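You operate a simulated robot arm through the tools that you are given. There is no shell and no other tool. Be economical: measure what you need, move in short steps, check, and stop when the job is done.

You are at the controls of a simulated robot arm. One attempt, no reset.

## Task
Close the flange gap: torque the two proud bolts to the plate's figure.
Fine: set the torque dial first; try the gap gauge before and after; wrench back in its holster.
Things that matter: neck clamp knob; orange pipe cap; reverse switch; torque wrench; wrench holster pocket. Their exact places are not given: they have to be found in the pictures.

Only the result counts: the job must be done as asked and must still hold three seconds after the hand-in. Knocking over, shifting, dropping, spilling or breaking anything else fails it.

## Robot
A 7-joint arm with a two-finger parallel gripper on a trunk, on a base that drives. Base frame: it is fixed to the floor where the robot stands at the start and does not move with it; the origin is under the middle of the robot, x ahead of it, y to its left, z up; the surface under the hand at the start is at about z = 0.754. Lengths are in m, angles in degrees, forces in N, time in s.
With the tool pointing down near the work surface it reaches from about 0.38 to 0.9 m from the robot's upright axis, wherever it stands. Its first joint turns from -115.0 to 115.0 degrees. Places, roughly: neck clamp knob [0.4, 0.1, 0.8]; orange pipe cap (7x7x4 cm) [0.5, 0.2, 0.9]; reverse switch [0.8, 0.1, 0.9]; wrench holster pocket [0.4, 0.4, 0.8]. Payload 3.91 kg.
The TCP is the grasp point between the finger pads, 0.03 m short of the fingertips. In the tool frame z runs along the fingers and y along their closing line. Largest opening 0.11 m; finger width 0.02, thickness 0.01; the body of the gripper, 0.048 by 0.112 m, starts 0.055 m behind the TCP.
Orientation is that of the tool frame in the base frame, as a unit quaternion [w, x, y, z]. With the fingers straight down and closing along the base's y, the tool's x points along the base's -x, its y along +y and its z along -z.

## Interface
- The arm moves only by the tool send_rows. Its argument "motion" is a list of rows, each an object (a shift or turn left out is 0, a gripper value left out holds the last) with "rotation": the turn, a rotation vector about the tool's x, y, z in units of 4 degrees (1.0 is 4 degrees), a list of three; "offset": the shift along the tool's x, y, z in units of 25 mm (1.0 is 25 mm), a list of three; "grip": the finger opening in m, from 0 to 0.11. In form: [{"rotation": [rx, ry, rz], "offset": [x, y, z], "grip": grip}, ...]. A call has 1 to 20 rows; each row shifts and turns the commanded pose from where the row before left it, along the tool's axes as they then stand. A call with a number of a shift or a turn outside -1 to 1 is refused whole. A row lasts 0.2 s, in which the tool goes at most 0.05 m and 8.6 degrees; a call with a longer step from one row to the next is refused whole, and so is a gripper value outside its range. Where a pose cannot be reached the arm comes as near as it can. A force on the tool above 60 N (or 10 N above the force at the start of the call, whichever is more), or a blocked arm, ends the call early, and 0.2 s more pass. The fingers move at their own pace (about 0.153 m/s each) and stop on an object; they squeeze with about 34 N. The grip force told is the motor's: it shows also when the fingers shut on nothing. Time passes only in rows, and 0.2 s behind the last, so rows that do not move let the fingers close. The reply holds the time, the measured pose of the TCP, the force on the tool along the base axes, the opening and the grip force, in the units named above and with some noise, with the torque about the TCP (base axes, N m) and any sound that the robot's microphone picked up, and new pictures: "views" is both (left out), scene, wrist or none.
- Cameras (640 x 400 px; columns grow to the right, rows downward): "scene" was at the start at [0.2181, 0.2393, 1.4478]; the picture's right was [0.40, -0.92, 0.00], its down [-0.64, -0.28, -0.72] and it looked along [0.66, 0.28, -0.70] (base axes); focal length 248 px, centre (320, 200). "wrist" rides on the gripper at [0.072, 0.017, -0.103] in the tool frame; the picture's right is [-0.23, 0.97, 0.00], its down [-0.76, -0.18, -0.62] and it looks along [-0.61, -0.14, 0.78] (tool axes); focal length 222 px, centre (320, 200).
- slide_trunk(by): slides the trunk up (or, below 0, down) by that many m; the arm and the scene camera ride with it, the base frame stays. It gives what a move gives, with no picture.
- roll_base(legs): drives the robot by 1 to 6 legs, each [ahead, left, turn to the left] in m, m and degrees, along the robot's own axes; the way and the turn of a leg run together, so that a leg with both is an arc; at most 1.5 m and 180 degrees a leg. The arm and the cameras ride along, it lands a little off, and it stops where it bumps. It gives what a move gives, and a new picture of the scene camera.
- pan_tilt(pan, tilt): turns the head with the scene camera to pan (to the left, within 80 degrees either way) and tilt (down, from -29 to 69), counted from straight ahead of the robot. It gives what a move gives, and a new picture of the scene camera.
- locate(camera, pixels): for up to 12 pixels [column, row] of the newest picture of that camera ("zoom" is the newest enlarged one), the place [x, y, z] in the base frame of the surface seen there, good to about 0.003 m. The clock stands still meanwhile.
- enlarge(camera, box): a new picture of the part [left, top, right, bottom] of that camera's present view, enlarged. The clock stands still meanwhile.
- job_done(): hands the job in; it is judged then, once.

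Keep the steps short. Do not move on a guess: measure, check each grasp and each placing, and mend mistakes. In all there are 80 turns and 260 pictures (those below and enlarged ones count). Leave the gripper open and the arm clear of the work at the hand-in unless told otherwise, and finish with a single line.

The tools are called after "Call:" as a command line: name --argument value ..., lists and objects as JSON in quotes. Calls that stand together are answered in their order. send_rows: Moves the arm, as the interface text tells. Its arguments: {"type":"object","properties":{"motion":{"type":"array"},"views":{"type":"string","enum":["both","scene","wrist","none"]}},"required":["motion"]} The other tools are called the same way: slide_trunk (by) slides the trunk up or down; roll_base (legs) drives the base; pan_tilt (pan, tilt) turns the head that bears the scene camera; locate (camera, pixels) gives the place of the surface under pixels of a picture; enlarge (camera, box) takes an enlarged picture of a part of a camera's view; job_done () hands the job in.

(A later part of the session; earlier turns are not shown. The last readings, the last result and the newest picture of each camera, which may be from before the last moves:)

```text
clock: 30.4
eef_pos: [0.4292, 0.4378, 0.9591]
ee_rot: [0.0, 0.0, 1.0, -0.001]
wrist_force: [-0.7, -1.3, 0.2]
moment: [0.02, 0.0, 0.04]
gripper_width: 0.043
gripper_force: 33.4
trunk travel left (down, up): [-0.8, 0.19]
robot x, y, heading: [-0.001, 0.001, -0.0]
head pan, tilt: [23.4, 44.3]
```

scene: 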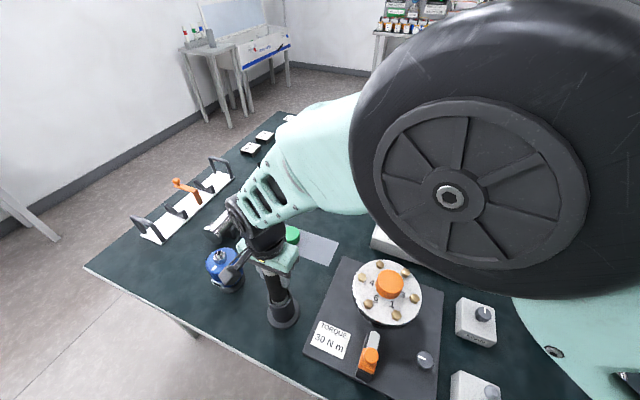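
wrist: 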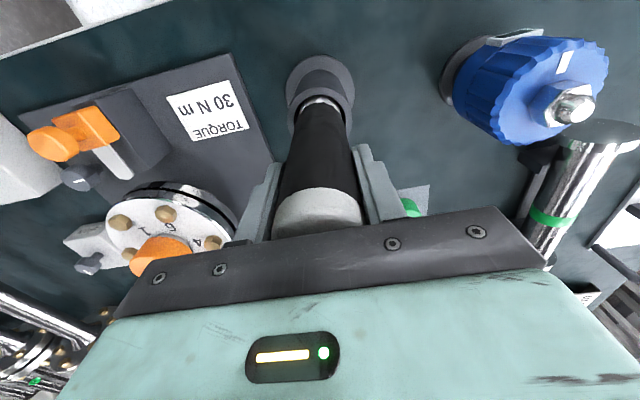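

The wrench is held at 43 mm opening. I'll lift it straight up by 15 cm.

Call:
send_rows --motion '[{"offset": [0, 0, -0.5]}, {"offset": [0, 0, -0.5]}, {"offset": [0, 0, -0.8]}, {"offset": [0, 0, -0.8]}, {"offset": [0, 0, -0.8]}, {"offset": [0, 0, -0.8]}, {"offset": [0, 0, -0.8]}, {"offset": [0, 0, -0.8]}, {"offset": [0, 0, -0.8]}]' --views "both"

Call:
enlarge --camera "wrist" --box '[250, 40, 400, 240]'

```text
clock: 32.4
eef_pos: [0.431, 0.44, 1.122]
ee_rot: [0.0, 0.0, 1.0, -0.001]
wrist_force: [-0.4, -0.5, -6.1]
moment: [0.02, -0.02, 0.0]
gripper_width: 0.0428
gripper_force: 34.2
trunk travel left (down, up): [-0.8, 0.19]
robot x, y, heading: [-0.0057, -0.0011, -0.2]
head pan, tilt: [23.4, 44.3]
```

scene: 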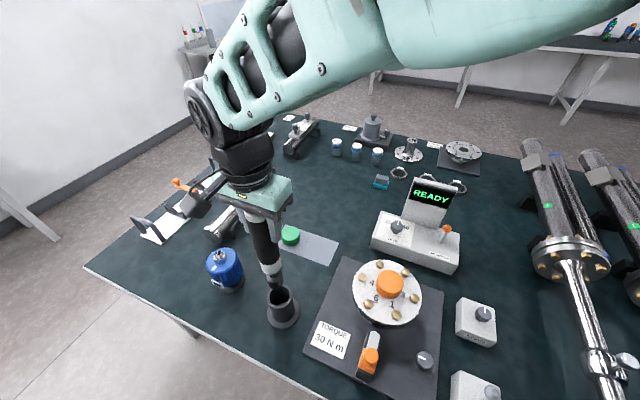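
wrist: 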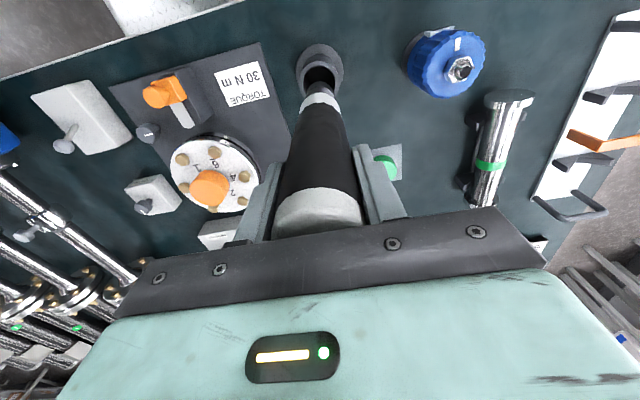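

```text
2.00 times, centred on (325, 140) of wrist
```

zoom: 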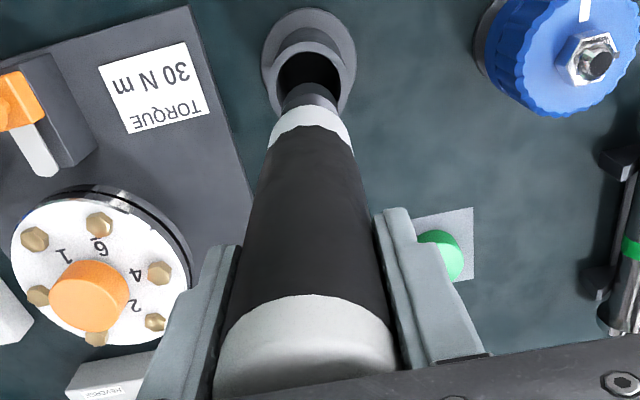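

The wrench is up, about 0.6 kg. I'll zoom in to see the socket's lower end.

Call:
enlarge --camera "scene" --box '[235, 215, 315, 330]'

Call:
locate --camera "scene" --pixels '[[260, 230], [266, 258], [269, 268], [272, 276], [274, 282], [274, 286], [271, 275], [276, 275]]'

```text
3.48 times, centred on (275, 272) of scene
```

zoom: 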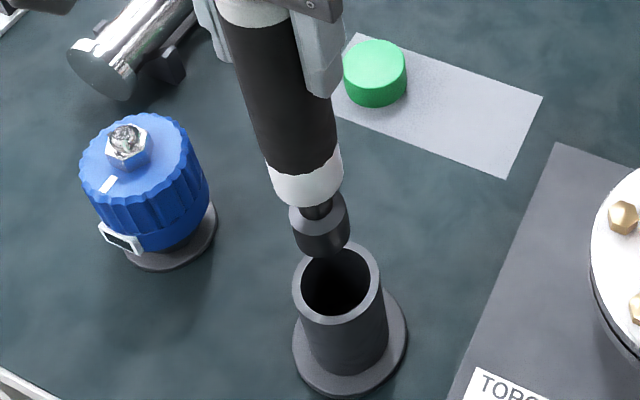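

```text
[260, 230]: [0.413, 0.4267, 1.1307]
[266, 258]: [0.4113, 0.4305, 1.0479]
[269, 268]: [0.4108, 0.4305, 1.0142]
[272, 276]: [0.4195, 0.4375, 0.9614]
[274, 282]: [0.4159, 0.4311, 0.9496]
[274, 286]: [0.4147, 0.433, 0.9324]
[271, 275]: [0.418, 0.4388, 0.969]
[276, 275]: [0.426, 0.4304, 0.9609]
```

The socket bottom is about 0.195 m below the TCP. I'll fit the bolt circle for bolt positions: bolt 4 at (0.548, 0.266). Moving above it, the socket stays at z≈0.927, clear of the cap.

Call:
send_rows --motion '[{"offset": [-0.677, -0.994, 0]}, {"offset": [-0.677, -0.994, 0]}, {"offset": [-0.677, -0.994, 0]}, {"offset": [-0.677, -0.994, 0]}, {"offset": [-0.677, -0.994, 0]}, {"offset": [-0.677, -0.994, 0]}, {"offset": [-0.677, -0.994, 0]}, {"offset": [0, 0, 0]}]' --views "both"

Call:
enlarge --camera "wrist" --box '[250, 40, 400, 160]'

Call:
enlarge --camera "scene" --box '[310, 210, 450, 330]'

```text
clock: 34.2
eef_pos: [0.5479, 0.2618, 1.124]
ee_rot: [0.001, 0.0, 1.0, 0.0]
wrist_force: [0.0, -0.7, -6.5]
moment: [-0.04, 0.0, 0.0]
gripper_width: 0.0425
gripper_force: 34.3
trunk travel left (down, up): [-0.8, 0.19]
robot x, y, heading: [0.0016, 0.0016, -0.3]
head pan, tilt: [23.4, 44.3]
```

scene: 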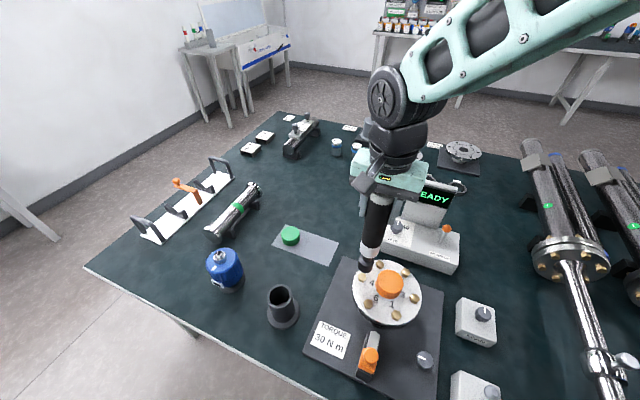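
wrist: 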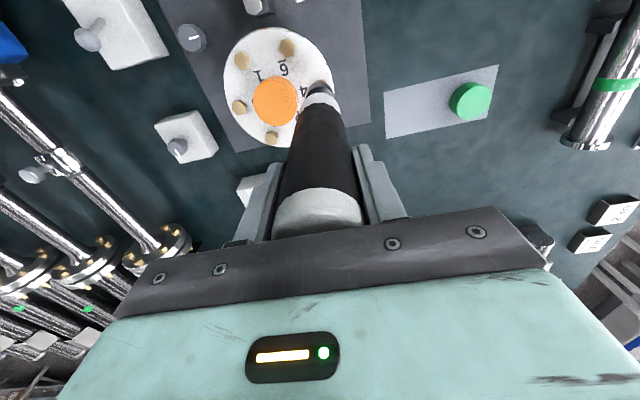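

```text
3.33 times, centred on (325, 100) of wrist
```

zoom: 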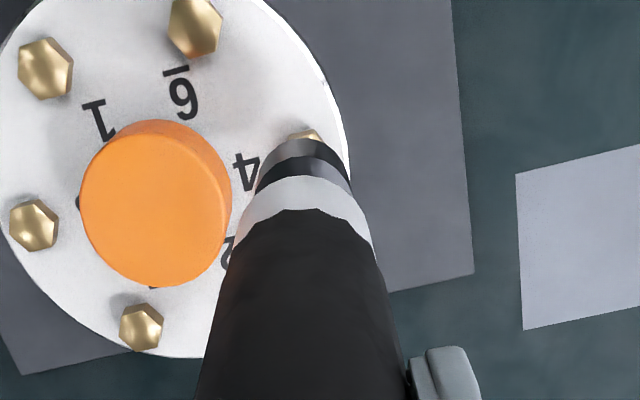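

```text
3.33 times, centred on (380, 270) of scene
```

zoom: 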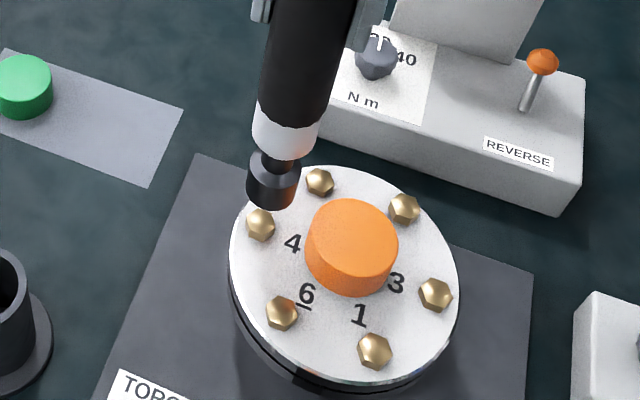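

I'll measure the socket and bolts together in this picture.

Call:
locate --camera "zoom" --pixels '[[272, 190], [250, 180], [295, 190], [285, 135], [260, 218], [319, 180], [404, 205], [435, 292], [375, 347], [281, 309], [268, 203], [352, 230]]'

Call:
enlarge --camera "scene" --box '[345, 240, 385, 285]'

Call:
locate --camera "zoom" --pixels '[[320, 130], [325, 150], [250, 140], [400, 160], [320, 60], [330, 20]]'

```text
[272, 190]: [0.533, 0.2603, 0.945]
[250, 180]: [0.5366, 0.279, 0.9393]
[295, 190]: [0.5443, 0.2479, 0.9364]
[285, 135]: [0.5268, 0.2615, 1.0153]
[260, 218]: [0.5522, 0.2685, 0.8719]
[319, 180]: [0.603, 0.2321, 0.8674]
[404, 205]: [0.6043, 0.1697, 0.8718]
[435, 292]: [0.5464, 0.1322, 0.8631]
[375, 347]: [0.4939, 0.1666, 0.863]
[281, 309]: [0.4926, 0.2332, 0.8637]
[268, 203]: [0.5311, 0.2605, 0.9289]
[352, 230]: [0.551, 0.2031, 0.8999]
```

```text
8.89 times, centred on (365, 262) of scene
```

zoom: 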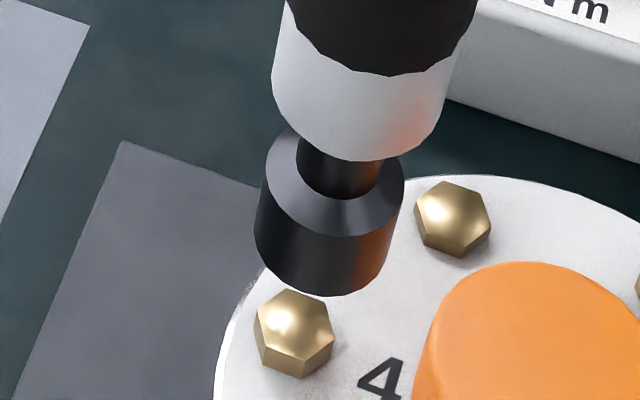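

```text
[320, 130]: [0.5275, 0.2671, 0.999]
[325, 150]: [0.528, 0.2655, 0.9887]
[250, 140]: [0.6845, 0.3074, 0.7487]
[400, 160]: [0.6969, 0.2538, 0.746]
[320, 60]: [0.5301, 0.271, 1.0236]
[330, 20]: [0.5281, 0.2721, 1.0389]
```

The socket centre is at (0.549, 0.262) and bolt 4 at (0.549, 0.266), so I need to shift +4.5 mm in y. Then I'll lower 45 mm and check.

Call:
send_rows --motion '[{"offset": [0, 0.18, 0]}, {"offset": [0, 0, 0.6]}, {"offset": [0, 0, 0.6]}, {"offset": [0, 0, 0.5]}, {"offset": [0, 0, 0]}]' --views "none"

Call:
enlarge --camera "scene" --box '[345, 245, 385, 290]'

Call:
enlarge --camera "wrist" --box '[280, 40, 360, 110]'

```text
clock: 35.4
eef_pos: [0.5478, 0.268, 1.081]
ee_rot: [0.0, 0.001, 1.0, 0.0]
wrist_force: [-0.3, 0.2, -5.7]
moment: [0.03, 0.02, -0.01]
gripper_width: 0.0426
gripper_force: 33.9
trunk travel left (down, up): [-0.8, 0.19]
robot x, y, heading: [0.0006, -0.0005, 0.1]
head pan, tilt: [23.4, 44.3]
```

```text
8.89 times, centred on (365, 268) of scene
```

zoom: 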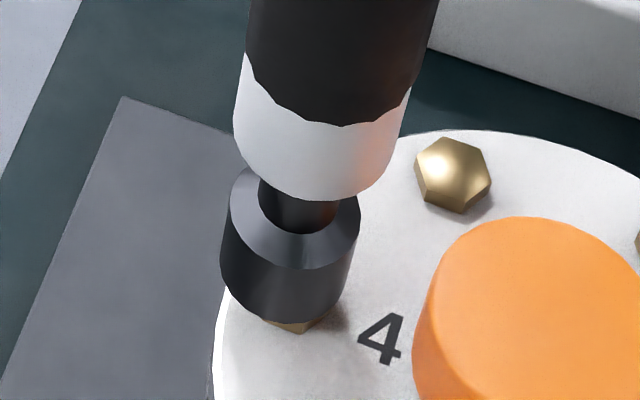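

```text
5.71 times, centred on (320, 75) of wrist
```

zoom: 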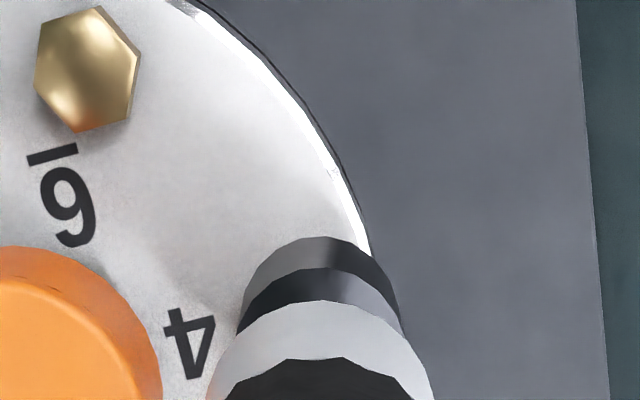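

I'll measure the socket against the bolt again here.

Call:
enlarge --camera "scene" --box '[345, 245, 385, 290]'

Call:
locate --camera "zoom" --pixels '[[228, 265], [284, 290], [345, 270], [284, 312], [260, 285], [320, 285], [300, 328], [318, 160], [300, 160], [340, 150]]'

Call:
enlarge --camera "wrist" --box '[280, 40, 360, 110]'

Call:
locate --camera "zoom" --pixels '[[250, 290], [280, 250], [320, 242], [360, 250], [385, 280], [320, 320]]'

```text
8.89 times, centred on (365, 268) of scene
```

zoom: 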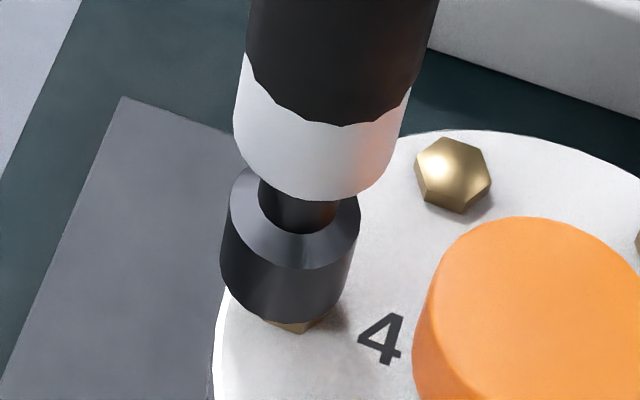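

```text
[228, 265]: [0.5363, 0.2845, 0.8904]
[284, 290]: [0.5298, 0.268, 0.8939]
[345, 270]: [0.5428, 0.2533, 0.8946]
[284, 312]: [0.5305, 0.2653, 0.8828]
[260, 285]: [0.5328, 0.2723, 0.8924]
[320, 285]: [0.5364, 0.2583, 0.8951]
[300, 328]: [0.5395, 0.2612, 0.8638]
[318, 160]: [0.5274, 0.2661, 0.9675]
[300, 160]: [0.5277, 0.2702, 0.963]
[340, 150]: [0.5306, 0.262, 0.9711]
```

```text
5.71 times, centred on (320, 75) of wrist
```

zoom: 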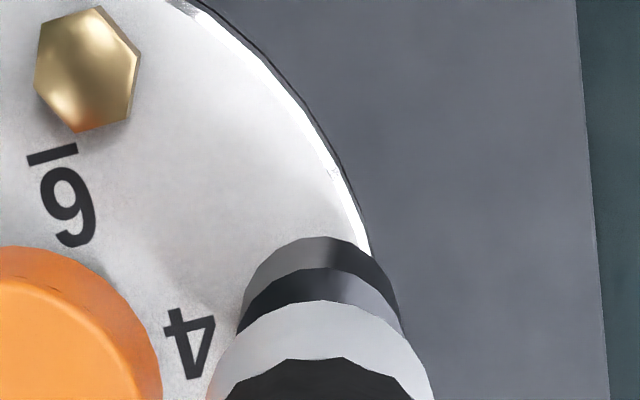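

```text
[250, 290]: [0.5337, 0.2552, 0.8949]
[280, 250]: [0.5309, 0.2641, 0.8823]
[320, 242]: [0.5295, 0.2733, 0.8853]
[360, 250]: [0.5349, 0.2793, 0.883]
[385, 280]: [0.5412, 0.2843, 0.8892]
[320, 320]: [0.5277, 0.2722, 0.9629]
```

The socket centre is at about (0.5465, 0.269) and bolt 4 at about (0.549, 0.2665). I'll shift +2.5 mm in x and −2.5 mm in y, then lower in 3 mm rows.

Call:
send_rows --motion '[{"offset": [-0.1, -0.1, 0]}, {"offset": [0, 0, 0.12]}, {"offset": [0, 0, 0.12]}, {"offset": [0, 0, 0.12]}, {"offset": [0, 0, 0.12]}]' --views "none"

Call:
enlarge --camera "scene" --box '[345, 245, 385, 290]'

```text
clock: 36.6
eef_pos: [0.5509, 0.2667, 1.0679]
ee_rot: [0.0, 0.0, 1.0, 0.0]
wrist_force: [0.1, -0.5, -7.0]
moment: [0.0, -0.01, 0.01]
gripper_width: 0.0426
gripper_force: 33.9
trunk travel left (down, up): [-0.8, 0.19]
robot x, y, heading: [0.0013, 0.0017, 0.3]
head pan, tilt: [23.4, 44.3]
```

```text
8.89 times, centred on (365, 268) of scene
```

zoom: 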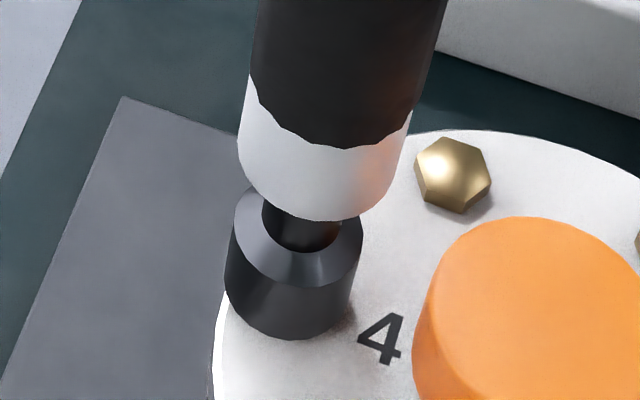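

The socket now covers the bolt and no force has risen yet. I'll lower on in 2 mm rows.

Call:
send_rows --motion '[{"offset": [0, 0, 0.08]}, {"offset": [0, 0, 0.08]}, {"offset": [0, 0, 0.08]}, {"offset": [0, 0, 0.08]}, {"offset": [0, 0, 0]}]' --views "none"

Call:
enlarge --camera "scene" --box '[345, 245, 385, 290]'

```text
clock: 37.8
eef_pos: [0.5495, 0.2658, 1.0608]
ee_rot: [0.0, 0.0, 1.0, 0.0]
wrist_force: [0.2, 0.6, -3.3]
moment: [0.4, -0.41, 0.01]
gripper_width: 0.0427
gripper_force: 34.0
trunk travel left (down, up): [-0.8, 0.19]
robot x, y, heading: [-0.0, 0.0008, -0.1]
head pan, tilt: [23.4, 44.3]
```

```text
8.89 times, centred on (365, 268) of scene
```

zoom: 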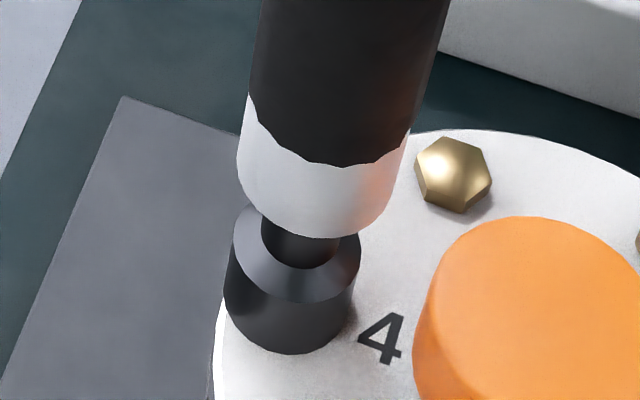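

There is light contact, and the socket is over the head. I'll lower a little more and check the console screen.

Call:
send_rows --motion '[{"offset": [0, 0, 0.08]}, {"offset": [0, 0, 0.08]}, {"offset": [0, 0, 0]}]' --views "scene"

Call:
enlarge --camera "scene" --box '[345, 170, 475, 290]'

```text
clock: 38.6
eef_pos: [0.5498, 0.2652, 1.0601]
ee_rot: [0.0, 0.001, 1.0, 0.0]
wrist_force: [-1.5, -3.8, 26.9]
moment: [-1.03, 0.53, -0.03]
gripper_width: 0.0426
gripper_force: 33.4
trunk travel left (down, up): [-0.8, 0.19]
robot x, y, heading: [-0.0016, 0.0016, 0.1]
head pan, tilt: [23.4, 44.3]
```

scene: 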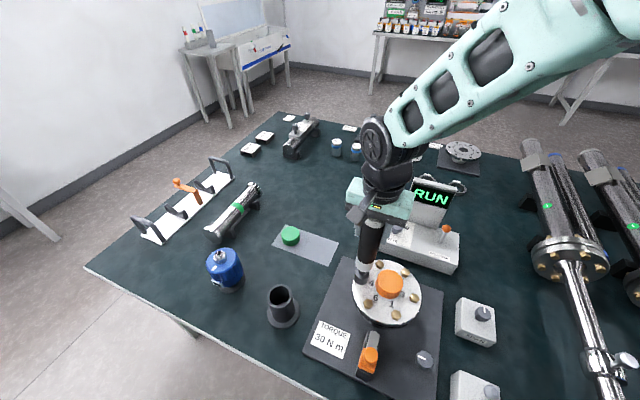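

```text
3.33 times, centred on (410, 230) of scene
```

zoom: 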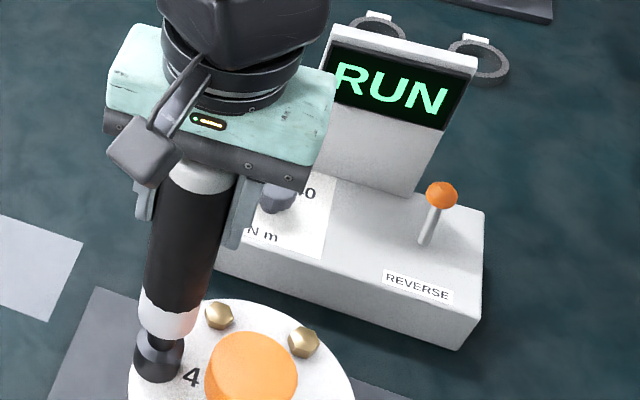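

The screen reads RUN: pressing down drives the tool. I'll hold and watch.

Call:
send_rows --motion '[{"offset": [0, 0, 0]}, {"offset": [0, 0, 0]}, {"offset": [0, 0, 0]}, {"offset": [0, 0, 0]}]' --views "none"

Call:
enlarge --camera "scene" --box '[345, 170, 475, 290]'

```text
clock: 39.6
eef_pos: [0.5494, 0.2668, 1.0591]
ee_rot: [0.001, -0.001, 1.0, 0.002]
wrist_force: [0.2, -4.4, 38.7]
moment: [-0.99, 0.11, 0.02]
gripper_width: 0.0428
gripper_force: 34.4
trunk travel left (down, up): [-0.8, 0.19]
robot x, y, heading: [-0.0022, 0.0033, 0.0]
head pan, tilt: [23.4, 44.3]
```

```text
3.33 times, centred on (410, 230) of scene
```

zoom: 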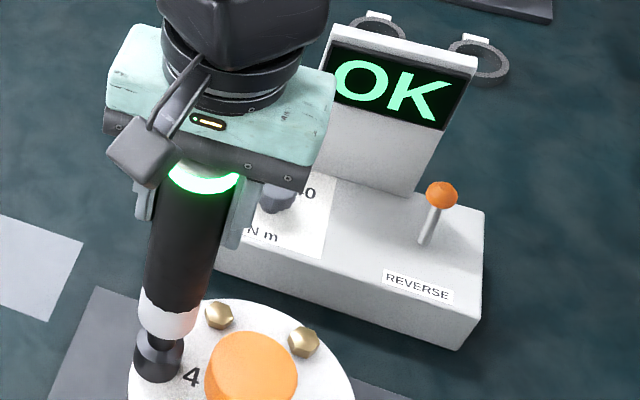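

The screen says OK and the ring is green: bolt 4 is done. I'll lift 75 mm, cross above the cap and go to bolt 5.

Call:
send_rows --motion '[{"offset": [0, 0, -0.6]}, {"offset": [0, 0, -0.8]}, {"offset": [0, 0, -0.8]}, {"offset": [0, 0, -0.8]}, {"offset": [-0.456, -0.804, 0]}, {"offset": [-0.456, -0.804, 0]}, {"offset": [-0.456, -0.804, 0]}, {"offset": [-0.456, -0.804, 0]}, {"offset": [-0.456, -0.804, 0]}, {"offset": [0, 0, 0.6]}, {"offset": [0, 0, 0.5]}, {"offset": [0, 0, 0]}]' --views "none"

Call:
enlarge --camera "scene" --box '[345, 170, 475, 320]'

Call:
enlarge --camera "scene" --box '[380, 240, 430, 290]'

```text
clock: 42.2
eef_pos: [0.6079, 0.1649, 1.1053]
ee_rot: [0.0, 0.0, 1.0, 0.001]
wrist_force: [0.1, -0.3, -5.3]
moment: [0.02, 0.0, 0.02]
gripper_width: 0.0428
gripper_force: 33.2
trunk travel left (down, up): [-0.8, 0.19]
robot x, y, heading: [-0.003, -0.0026, -0.1]
head pan, tilt: [23.4, 44.3]
```

```text
2.67 times, centred on (410, 245) of scene
```

zoom: 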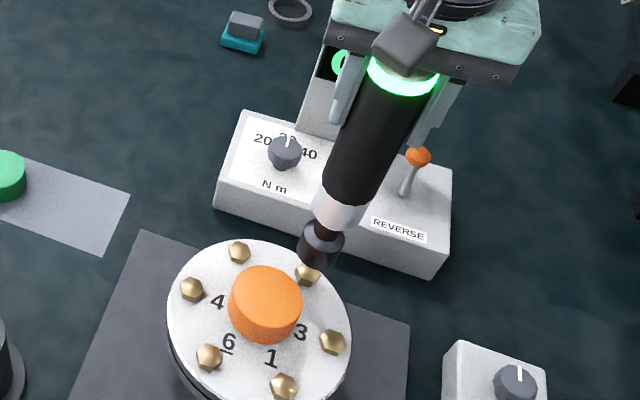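

```text
8.00 times, centred on (405, 265) of scene
```

zoom: 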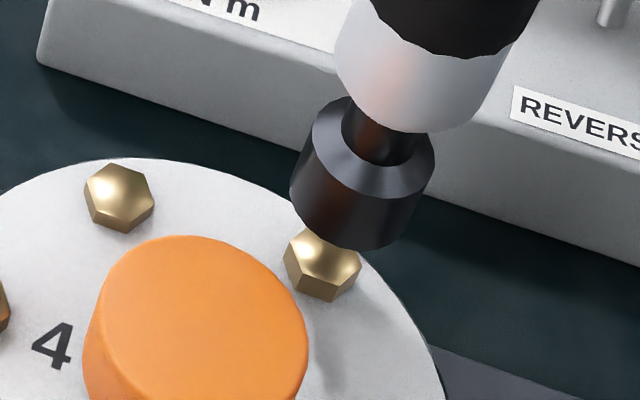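

The ring is still green and bolt 4 sits level. I'll measure the socket against bolt 5.

Call:
locate --camera "zoom" --pixels '[[352, 225], [295, 190], [420, 215], [352, 240], [320, 255], [322, 290], [295, 260], [355, 270], [120, 185], [340, 205]]'

```text
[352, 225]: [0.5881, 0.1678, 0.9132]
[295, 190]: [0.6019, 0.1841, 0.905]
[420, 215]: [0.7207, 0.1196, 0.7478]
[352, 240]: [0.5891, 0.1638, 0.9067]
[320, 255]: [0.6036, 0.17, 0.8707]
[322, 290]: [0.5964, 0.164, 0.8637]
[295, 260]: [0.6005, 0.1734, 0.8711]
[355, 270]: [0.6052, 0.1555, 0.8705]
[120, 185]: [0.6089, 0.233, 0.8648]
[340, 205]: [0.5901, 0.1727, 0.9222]
```

The alignment looks good. I'll lower 32 mm and check again.

Call:
send_rows --motion '[{"offset": [0, 0, 0.5]}, {"offset": [0, 0, 0.5]}, {"offset": [0, 0, 0.25]}, {"offset": [0, 0, 0]}]' --views "none"

Call:
enlarge --camera "scene" --box '[380, 240, 430, 290]'

Call:
enlarge --camera "wrist" --box '[280, 40, 360, 110]'

```text
clock: 43.2
eef_pos: [0.6076, 0.1658, 1.0743]
ee_rot: [0.0, 0.0, 1.0, 0.0]
wrist_force: [0.7, -0.9, -7.1]
moment: [0.03, 0.02, 0.0]
gripper_width: 0.0428
gripper_force: 34.1
trunk travel left (down, up): [-0.8, 0.19]
robot x, y, heading: [0.0004, 0.0003, 0.2]
head pan, tilt: [23.4, 44.3]
```

```text
8.00 times, centred on (405, 265) of scene
```

zoom: 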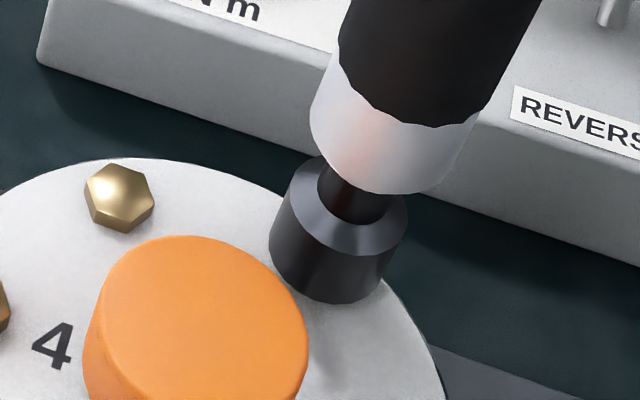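

```text
5.71 times, centred on (320, 75) of wrist
```

zoom: 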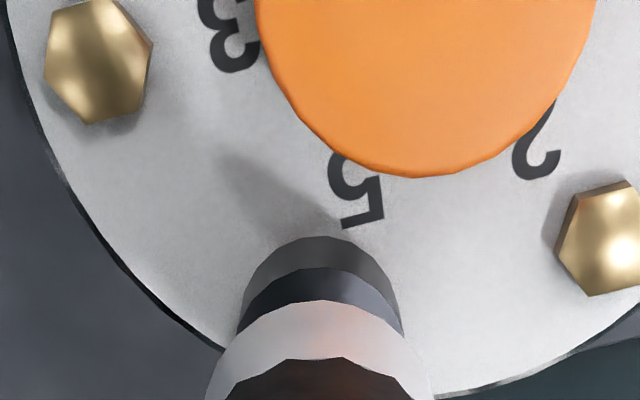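

I'll recheck the socket position by measurement before making contact.

Call:
enlarge --camera "scene" --box '[380, 240, 430, 290]'

Call:
locate --camera "zoom" --pixels '[[273, 245], [278, 240], [334, 280], [334, 292], [395, 255], [390, 265], [300, 270], [365, 275]]'

Call:
enlarge --camera "wrist" --box '[280, 40, 360, 110]'

Call:
locate --camera "zoom" --pixels '[[248, 295], [280, 250], [320, 242], [360, 250], [388, 285], [100, 60], [615, 245], [375, 192]]'

```text
8.00 times, centred on (405, 265) of scene
```

zoom: 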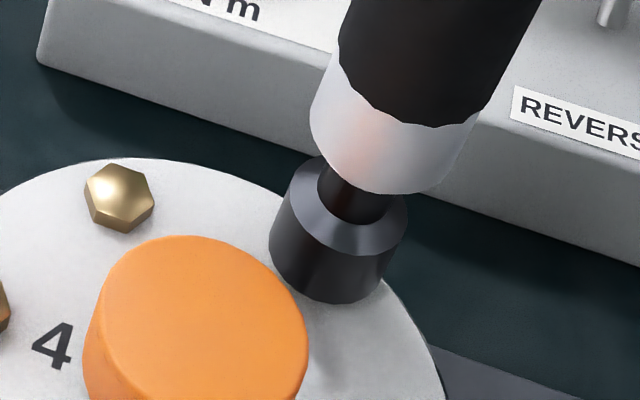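

```text
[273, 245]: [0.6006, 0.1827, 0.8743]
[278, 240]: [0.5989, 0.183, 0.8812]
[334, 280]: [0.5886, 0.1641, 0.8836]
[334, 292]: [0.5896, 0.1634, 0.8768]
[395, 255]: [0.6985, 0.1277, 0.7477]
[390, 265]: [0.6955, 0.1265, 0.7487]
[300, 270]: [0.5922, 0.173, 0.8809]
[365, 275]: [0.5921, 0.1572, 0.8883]
```

```text
5.71 times, centred on (320, 75) of wrist
```

zoom: 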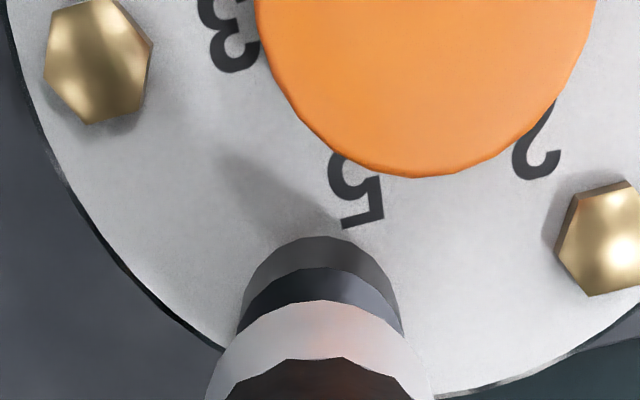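

```text
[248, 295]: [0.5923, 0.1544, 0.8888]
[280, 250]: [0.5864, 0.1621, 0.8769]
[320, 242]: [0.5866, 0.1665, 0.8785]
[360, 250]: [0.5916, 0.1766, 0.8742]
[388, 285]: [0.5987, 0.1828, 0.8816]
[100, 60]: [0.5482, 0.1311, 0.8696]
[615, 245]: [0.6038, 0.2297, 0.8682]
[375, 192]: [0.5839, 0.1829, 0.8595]
```

The fits give socket (0.604, 0.166) and bolt 5 (0.605, 0.166), which is good within error. I'll nudge 1 mm in x and lower in 2 mm rows.

Call:
send_rows --motion '[{"offset": [-0.04, 0, 0.08]}, {"offset": [0, 0, 0.08]}, {"offset": [0, 0, 0.08]}, {"offset": [0, 0, 0.08]}, {"offset": [0, 0, 0.08]}, {"offset": [0, 0, 0.08]}, {"offset": [0, 0, 0.08]}, {"offset": [0, 0, 0]}]' --views "none"

Call:
enlarge --camera "scene" --box '[345, 170, 475, 320]'

```text
clock: 45.0
eef_pos: [0.608, 0.1659, 1.0598]
ee_rot: [0.0, 0.001, 1.0, 0.0]
wrist_force: [-2.7, -4.8, 13.5]
moment: [-0.83, 0.6, 0.0]
gripper_width: 0.0427
gripper_force: 33.8
trunk travel left (down, up): [-0.8, 0.19]
robot x, y, heading: [0.0024, -0.0022, 0.0]
head pan, tilt: [23.4, 44.3]
```

```text
2.67 times, centred on (410, 245) of scene
```

zoom: 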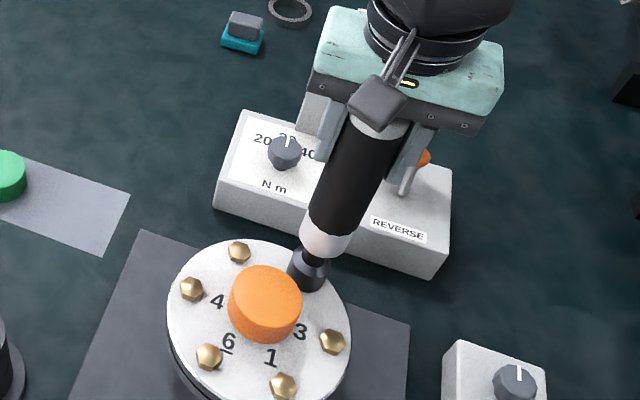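

The socket sits on bolt 5 at the same height as before, and the ring light is off because a new run has begun. I'll press 4 mm more and hold.

Call:
send_rows --motion '[{"offset": [0, 0, 0.08]}, {"offset": [0, 0, 0.04]}, {"offset": [0, 0, 0]}, {"offset": [0, 0, 0]}, {"offset": [0, 0, 0]}, {"offset": [0, 0, 0]}]' --views "none"

Call:
enlarge --camera "scene" --box '[345, 170, 475, 320]'

```text
clock: 46.4
eef_pos: [0.6072, 0.1661, 1.0588]
ee_rot: [0.002, 0.0, 1.0, 0.001]
wrist_force: [1.3, -5.4, 44.2]
moment: [-1.21, 0.03, -0.02]
gripper_width: 0.0426
gripper_force: 33.8
trunk travel left (down, up): [-0.8, 0.19]
robot x, y, heading: [-0.0003, -0.0027, -0.2]
head pan, tilt: [23.4, 44.3]
```

```text
2.67 times, centred on (410, 245) of scene
```

zoom: 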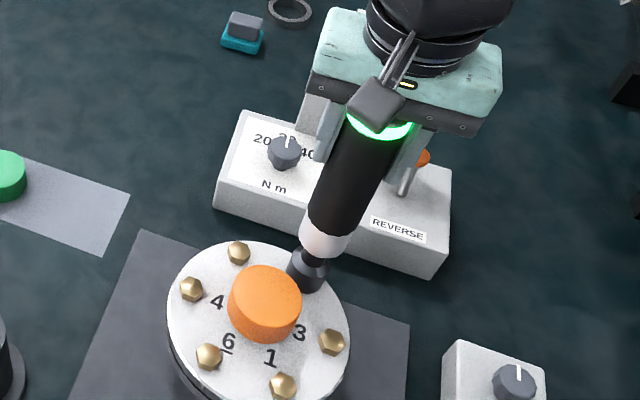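

Green ring: bolt 5 is done too. I'll lift and carry the wrench to above the holster.

Call:
send_rows --motion '[{"offset": [0, 0, -0.6]}, {"offset": [0, 0, -0.8]}, {"offset": [0, 0, -0.8]}, {"offset": [0, 0, -0.8]}, {"offset": [0.651, 0.989, 0]}, {"offset": [0.651, 0.989, 0]}, {"offset": [0.651, 0.989, 0]}, {"offset": [0.651, 0.989, 0]}, {"offset": [0.651, 0.989, 0]}, {"offset": [0.651, 0.989, 0]}, {"offset": [0.651, 0.989, 0]}, {"offset": [0.651, 0.989, 0]}, {"offset": [0.651, 0.989, 0]}, {"offset": [0.651, 0.989, 0]}, {"offset": [0.651, 0.989, 0]}, {"offset": [0, 0, 0]}]' --views "both"

Call:
enlarge --camera "scene" --box '[245, 240, 310, 330]'

Call:
enlarge --camera "scene" --box '[340, 170, 475, 332]'

```text
clock: 49.8
eef_pos: [0.4296, 0.4392, 1.1317]
ee_rot: [-0.001, 0.0, 1.0, -0.001]
wrist_force: [0.6, 0.5, -6.4]
moment: [0.0, 0.0, -0.01]
gripper_width: 0.0427
gripper_force: 33.6
trunk travel left (down, up): [-0.8, 0.19]
robot x, y, heading: [-0.0041, -0.0069, -0.0]
head pan, tilt: [23.4, 44.3]
```

scene: 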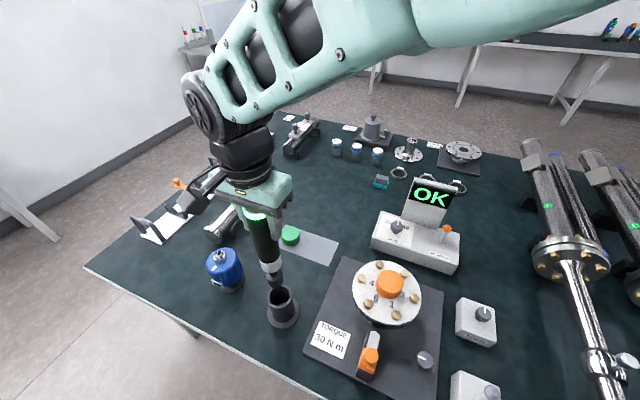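
wrist: 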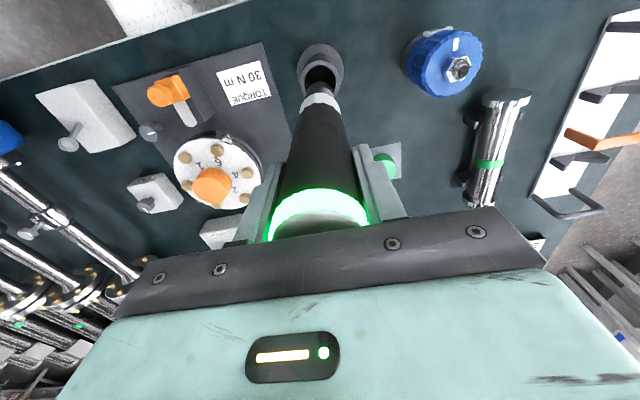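

```text
4.44 times, centred on (278, 285) of scene
```

zoom: 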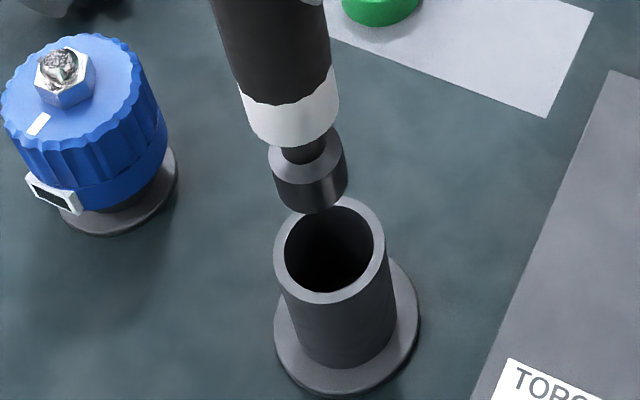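

```text
2.47 times, centred on (408, 251) of scene
```

zoom: 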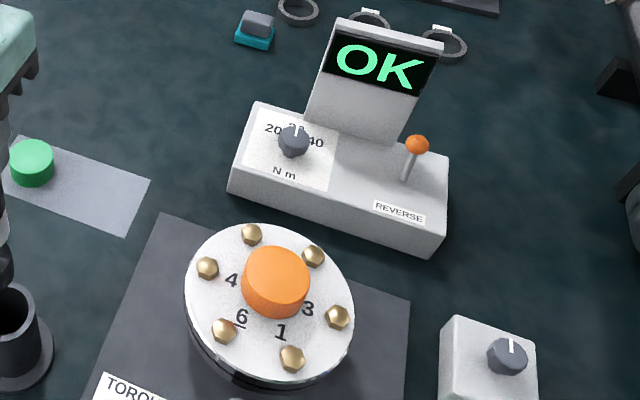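

The screen says OK. Before lowering, I'll measure the holster rim and wrench alignment.

Call:
enlarge --camera "scene" --box '[245, 240, 310, 330]'

Call:
locate --camera "zoom" --pixels '[[280, 250], [380, 240], [332, 298], [300, 285], [368, 278], [350, 203], [312, 195], [275, 180], [342, 180], [312, 208], [290, 130]]'

Call:
enlarge --camera "wrist" --box '[290, 35, 355, 110]'

Call:
locate --camera "zoom" --pixels '[[320, 90], [190, 170], [410, 200], [220, 110], [395, 130], [300, 290], [240, 100], [370, 95]]'

```text
4.44 times, centred on (278, 285) of scene
```

zoom: 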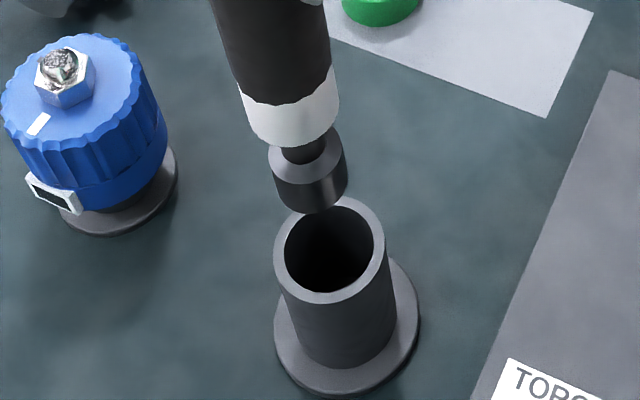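

```text
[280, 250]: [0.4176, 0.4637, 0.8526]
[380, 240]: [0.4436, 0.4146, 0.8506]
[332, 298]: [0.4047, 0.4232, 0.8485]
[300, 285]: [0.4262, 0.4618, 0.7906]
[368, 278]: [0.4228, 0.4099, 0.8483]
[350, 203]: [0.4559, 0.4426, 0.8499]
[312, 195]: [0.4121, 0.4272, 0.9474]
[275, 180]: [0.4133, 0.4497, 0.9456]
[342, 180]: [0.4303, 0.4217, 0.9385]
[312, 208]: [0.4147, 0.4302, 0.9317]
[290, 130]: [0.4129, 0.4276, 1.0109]
```

```text
5.33 times, centred on (322, 72) of wrist
```

zoom: 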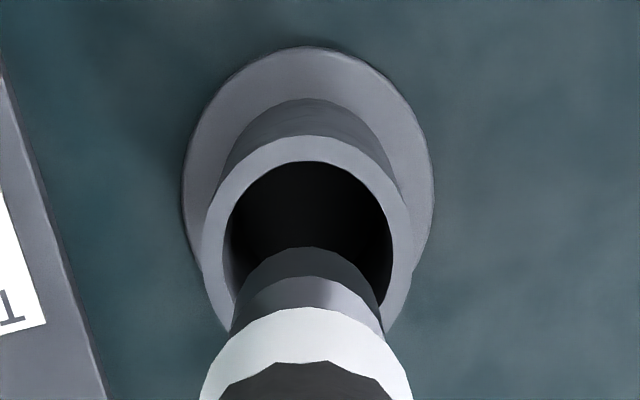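

```text
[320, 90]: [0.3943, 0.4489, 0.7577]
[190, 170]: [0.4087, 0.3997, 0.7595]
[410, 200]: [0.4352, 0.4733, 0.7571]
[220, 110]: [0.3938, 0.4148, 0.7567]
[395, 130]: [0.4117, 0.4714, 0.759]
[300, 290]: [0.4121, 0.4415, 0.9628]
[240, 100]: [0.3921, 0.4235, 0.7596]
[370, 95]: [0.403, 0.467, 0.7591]
```

Rim centre is (0.4285, 0.438), and the socket axis is within about 2 mm. I'll lower 100 mm so just the socket enters, then check.

Call:
send_rows --motion '[{"offset": [0, 0, 0.5]}, {"offset": [0, 0, 0.5]}, {"offset": [0, 0, 0.5]}, {"offset": [0, 0, 0.5]}, {"offset": [0, 0, 0.5]}, {"offset": [0, 0, 0.5]}, {"offset": [0, 0, 0.5]}, {"offset": [0, 0, 0.5]}, {"offset": [0, 0, 0]}]' --views "none"

Call:
enlarge --camera "scene" --box '[245, 240, 310, 330]'

Call:
enlarge --camera "wrist" --box '[290, 35, 355, 110]'

```text
clock: 51.8
eef_pos: [0.4293, 0.4374, 1.0321]
ee_rot: [0.0, 0.0, 1.0, 0.0]
wrist_force: [0.5, 0.1, -6.4]
moment: [0.02, 0.0, 0.01]
gripper_width: 0.0426
gripper_force: 34.2
trunk travel left (down, up): [-0.8, 0.19]
robot x, y, heading: [-0.0009, 0.0014, -0.0]
head pan, tilt: [23.4, 44.3]
```

```text
4.44 times, centred on (278, 285) of scene
```

zoom: 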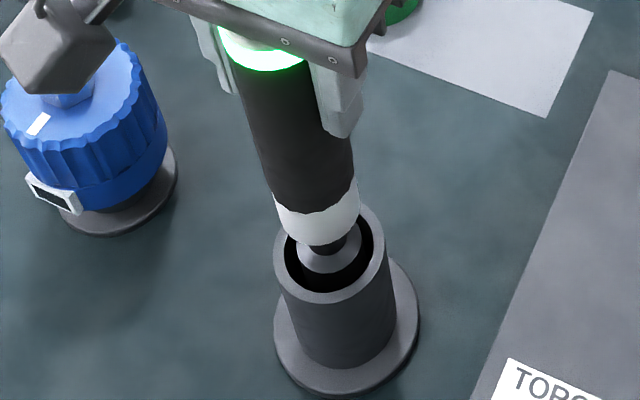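

```text
5.33 times, centred on (322, 72) of wrist
```

zoom: 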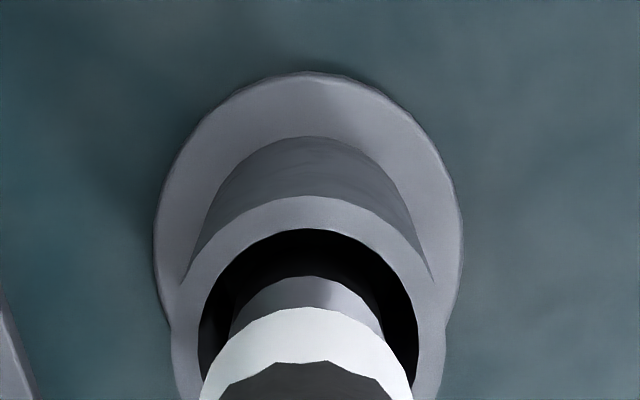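

The socket is well centred in the holster. I'll lower the rest gently.

Call:
send_rows --motion '[{"offset": [0, 0, 0.4]}, {"offset": [0, 0, 0.4]}, {"offset": [0, 0, 0.4]}, {"offset": [0, 0, 0.4]}, {"offset": [0, 0, 0.4]}, {"offset": [0, 0, 0.4]}, {"offset": [0, 0, 0.3]}, {"offset": [0, 0, 0.08]}, {"offset": [0, 0, 0.06]}, {"offset": [0, 0, 0]}]' --views "wrist"

Call:
enlarge --camera "scene" --box '[245, 240, 310, 330]'

```text
clock: 54.0
eef_pos: [0.428, 0.4373, 0.9608]
ee_rot: [0.0, 0.001, 1.0, 0.0]
wrist_force: [-0.7, -0.3, -5.3]
moment: [0.0, 0.01, -0.02]
gripper_width: 0.0427
gripper_force: 33.6
trunk travel left (down, up): [-0.8, 0.19]
robot x, y, heading: [-0.0021, 0.0008, -0.4]
head pan, tilt: [23.4, 44.3]
```

wrist: 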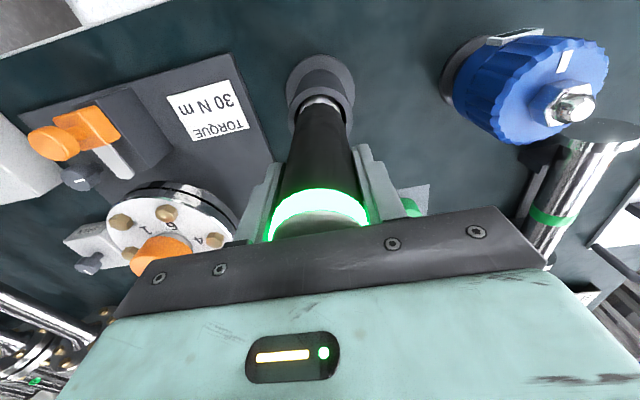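

```text
4.44 times, centred on (278, 285) of scene
```

zoom: 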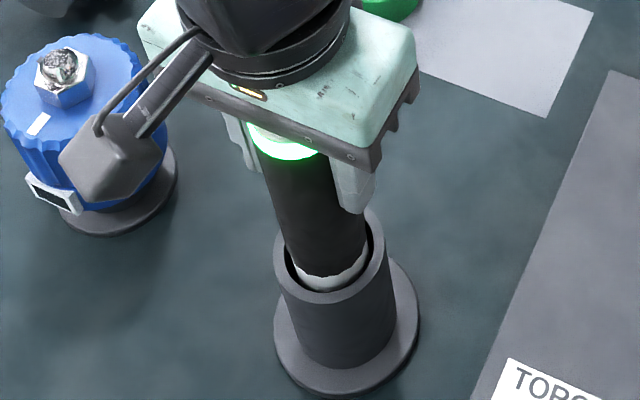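

It is almost at the bottom and still hanging. I'll lower 2 mm more in 1 mm rows, then release.

Call:
send_rows --motion '[{"offset": [0, 0, 0.04]}, {"offset": [0, 0, 0.04]}, {"offset": [0, 0, 0]}]' --views "none"

```text
clock: 54.8
eef_pos: [0.4289, 0.4373, 0.9604]
ee_rot: [0.0, -0.001, 1.0, 0.0]
wrist_force: [-2.0, -5.1, 7.4]
moment: [-0.96, 0.26, -0.08]
gripper_width: 0.0427
gripper_force: 34.2
trunk travel left (down, up): [-0.8, 0.19]
robot x, y, heading: [-0.0005, -0.0003, 0.0]
head pan, tilt: [23.4, 44.3]
```

It rests on the bottom now. I'll release and rise straight up.

Call:
send_rows --motion '[{"grip": 0.075}, {"grip": 0.075}, {"offset": [0, 0, -0.5]}, {"offset": [0, 0, -1]}, {"offset": [0, 0, -1]}, {"offset": [0, 0, -1]}, {"offset": [0, 0, -1]}, {"offset": [0, 0, -1]}, {"offset": [0, 0, -1]}, {"offset": [0, 0, -0.5]}]' --views "both"

Call:
enlarge --camera "scene" --box '[345, 250, 435, 325]'

Call:
locate --camera "zoom" --pixels '[[183, 130], [281, 65], [415, 107], [463, 235], [365, 325], [220, 265], [350, 120]]'

```text
clock: 57.0
eef_pos: [0.4293, 0.4367, 1.1362]
ee_rot: [-0.001, 0.0, 1.0, 0.0]
wrist_force: [-0.1, 0.2, -0.6]
moment: [-0.02, -0.01, -0.01]
gripper_width: 0.0751
gripper_force: 0.2
trunk travel left (down, up): [-0.8, 0.19]
robot x, y, heading: [-0.0018, -0.0022, 0.2]
head pan, tilt: [23.4, 44.3]
```

scene: 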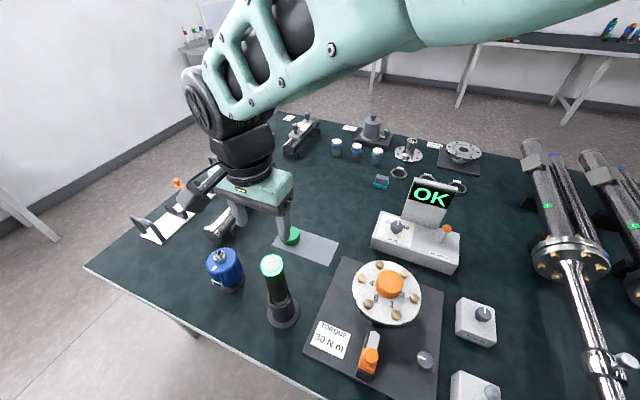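
wrist: 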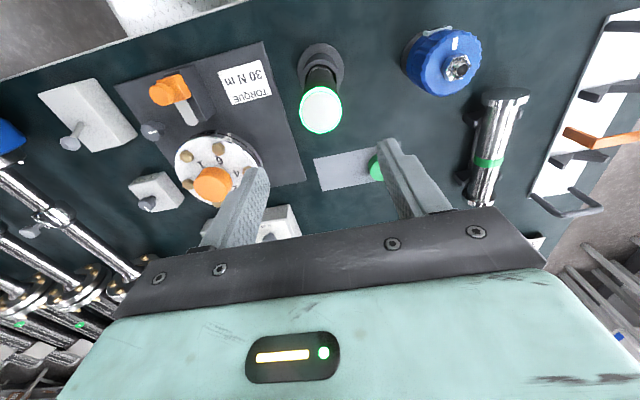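

```text
5.33 times, centred on (390, 288) of scene
```

zoom: 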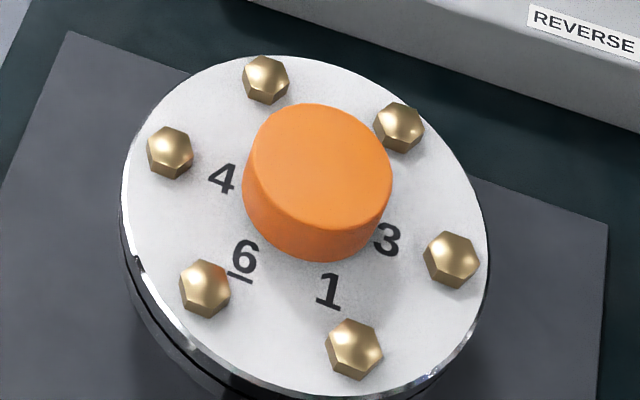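

```text
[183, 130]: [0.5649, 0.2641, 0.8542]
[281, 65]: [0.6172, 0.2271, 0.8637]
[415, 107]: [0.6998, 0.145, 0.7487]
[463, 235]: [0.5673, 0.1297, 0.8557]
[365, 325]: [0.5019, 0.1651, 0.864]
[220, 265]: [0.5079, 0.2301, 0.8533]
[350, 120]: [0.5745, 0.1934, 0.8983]
```

The wrench is upright in its holster. I'll verify the bolt heights with pixels on the heads.

Call:
locate --camera "zoom" --pixels '[[170, 146], [264, 73], [399, 122], [452, 253], [355, 343], [205, 283], [130, 260], [145, 290], [160, 320], [200, 350], [330, 396]]'

```text
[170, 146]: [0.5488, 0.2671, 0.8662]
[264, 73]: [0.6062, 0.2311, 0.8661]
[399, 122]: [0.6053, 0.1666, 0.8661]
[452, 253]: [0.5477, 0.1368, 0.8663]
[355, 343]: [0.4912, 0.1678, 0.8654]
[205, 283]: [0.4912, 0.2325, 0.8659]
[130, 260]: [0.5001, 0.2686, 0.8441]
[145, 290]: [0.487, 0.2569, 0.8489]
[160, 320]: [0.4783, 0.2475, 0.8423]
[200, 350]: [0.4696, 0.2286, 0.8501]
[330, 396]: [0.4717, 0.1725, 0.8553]
```

All six heads are level at z≈0.866. Now the gauge check after tightening: I'll go over its knob and down.

Call:
send_rows --motion '[{"offset": [0.193, -0.952, 0]}, {"offset": [0.193, -0.952, 0]}, {"offset": [0.193, -0.952, 0]}, {"offset": [0.193, -0.952, 0]}, {"offset": [0.193, -0.952, 0]}, {"offset": [0.193, -0.952, 0]}, {"offset": [0.193, -0.952, 0]}, {"offset": [0.193, -0.952, 0]}, {"offset": [0.193, -0.952, 0]}, {"offset": [0.193, -0.952, 0]}, {"offset": [0, 0, 0.9]}, {"offset": [0, 0, 0.9]}, {"offset": [0, 0, 0.9]}, {"offset": [0, 0, 0.9]}, {"offset": [0, 0, 0.9]}, {"offset": [0, 0, 0.9]}]' --views "wrist"

Call:
locate --camera "wrist" --pixels '[[318, 140], [320, 150]]'

```text
clock: 60.4
eef_pos: [0.3815, 0.1988, 0.9991]
ee_rot: [0.0, 0.0, 1.0, 0.0]
wrist_force: [-0.3, 0.9, -0.1]
moment: [-0.03, -0.01, -0.04]
gripper_width: 0.0747
gripper_force: 0.1
trunk travel left (down, up): [-0.8, 0.19]
robot x, y, heading: [-0.0005, 0.0023, -0.3]
head pan, tilt: [23.4, 44.3]
```

wrist: 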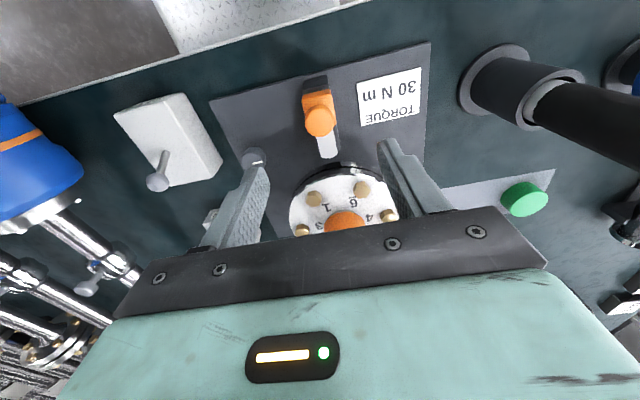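

```text
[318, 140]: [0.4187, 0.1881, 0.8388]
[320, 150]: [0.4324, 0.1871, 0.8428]
```

The knob at (320, 120) is directly below the hand. I'll descend to 0.882 and grip.

Call:
send_rows --motion '[{"offset": [0, 0, 0.94]}, {"offset": [0, 0, 0.94]}, {"offset": [0, 0, 0.94]}, {"offset": [0, 0, 0.94]}, {"offset": [0, 0, 0.94]}, {"grip": 0.015}, {"grip": 0.015}, {"grip": 0.015}]' --views "wrist"

```text
clock: 62.2
eef_pos: [0.3799, 0.1986, 0.8809]
ee_rot: [-0.002, 0.001, 1.0, -0.001]
wrist_force: [-0.1, -17.8, -1.6]
moment: [0.05, -0.12, -0.15]
gripper_width: 0.0293
gripper_force: 44.5
trunk travel left (down, up): [-0.8, 0.19]
robot x, y, heading: [0.0007, -0.0014, 0.2]
head pan, tilt: [23.4, 44.3]
```

wrist: 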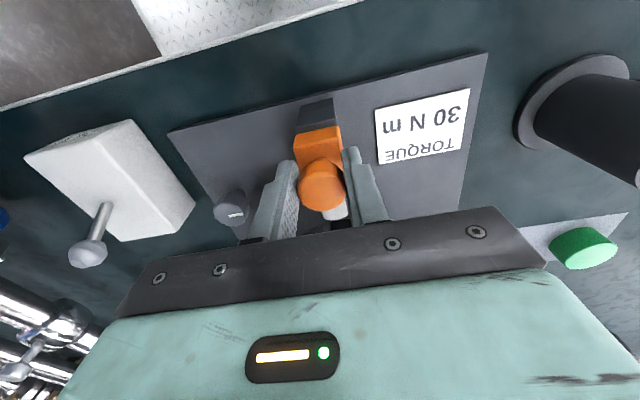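

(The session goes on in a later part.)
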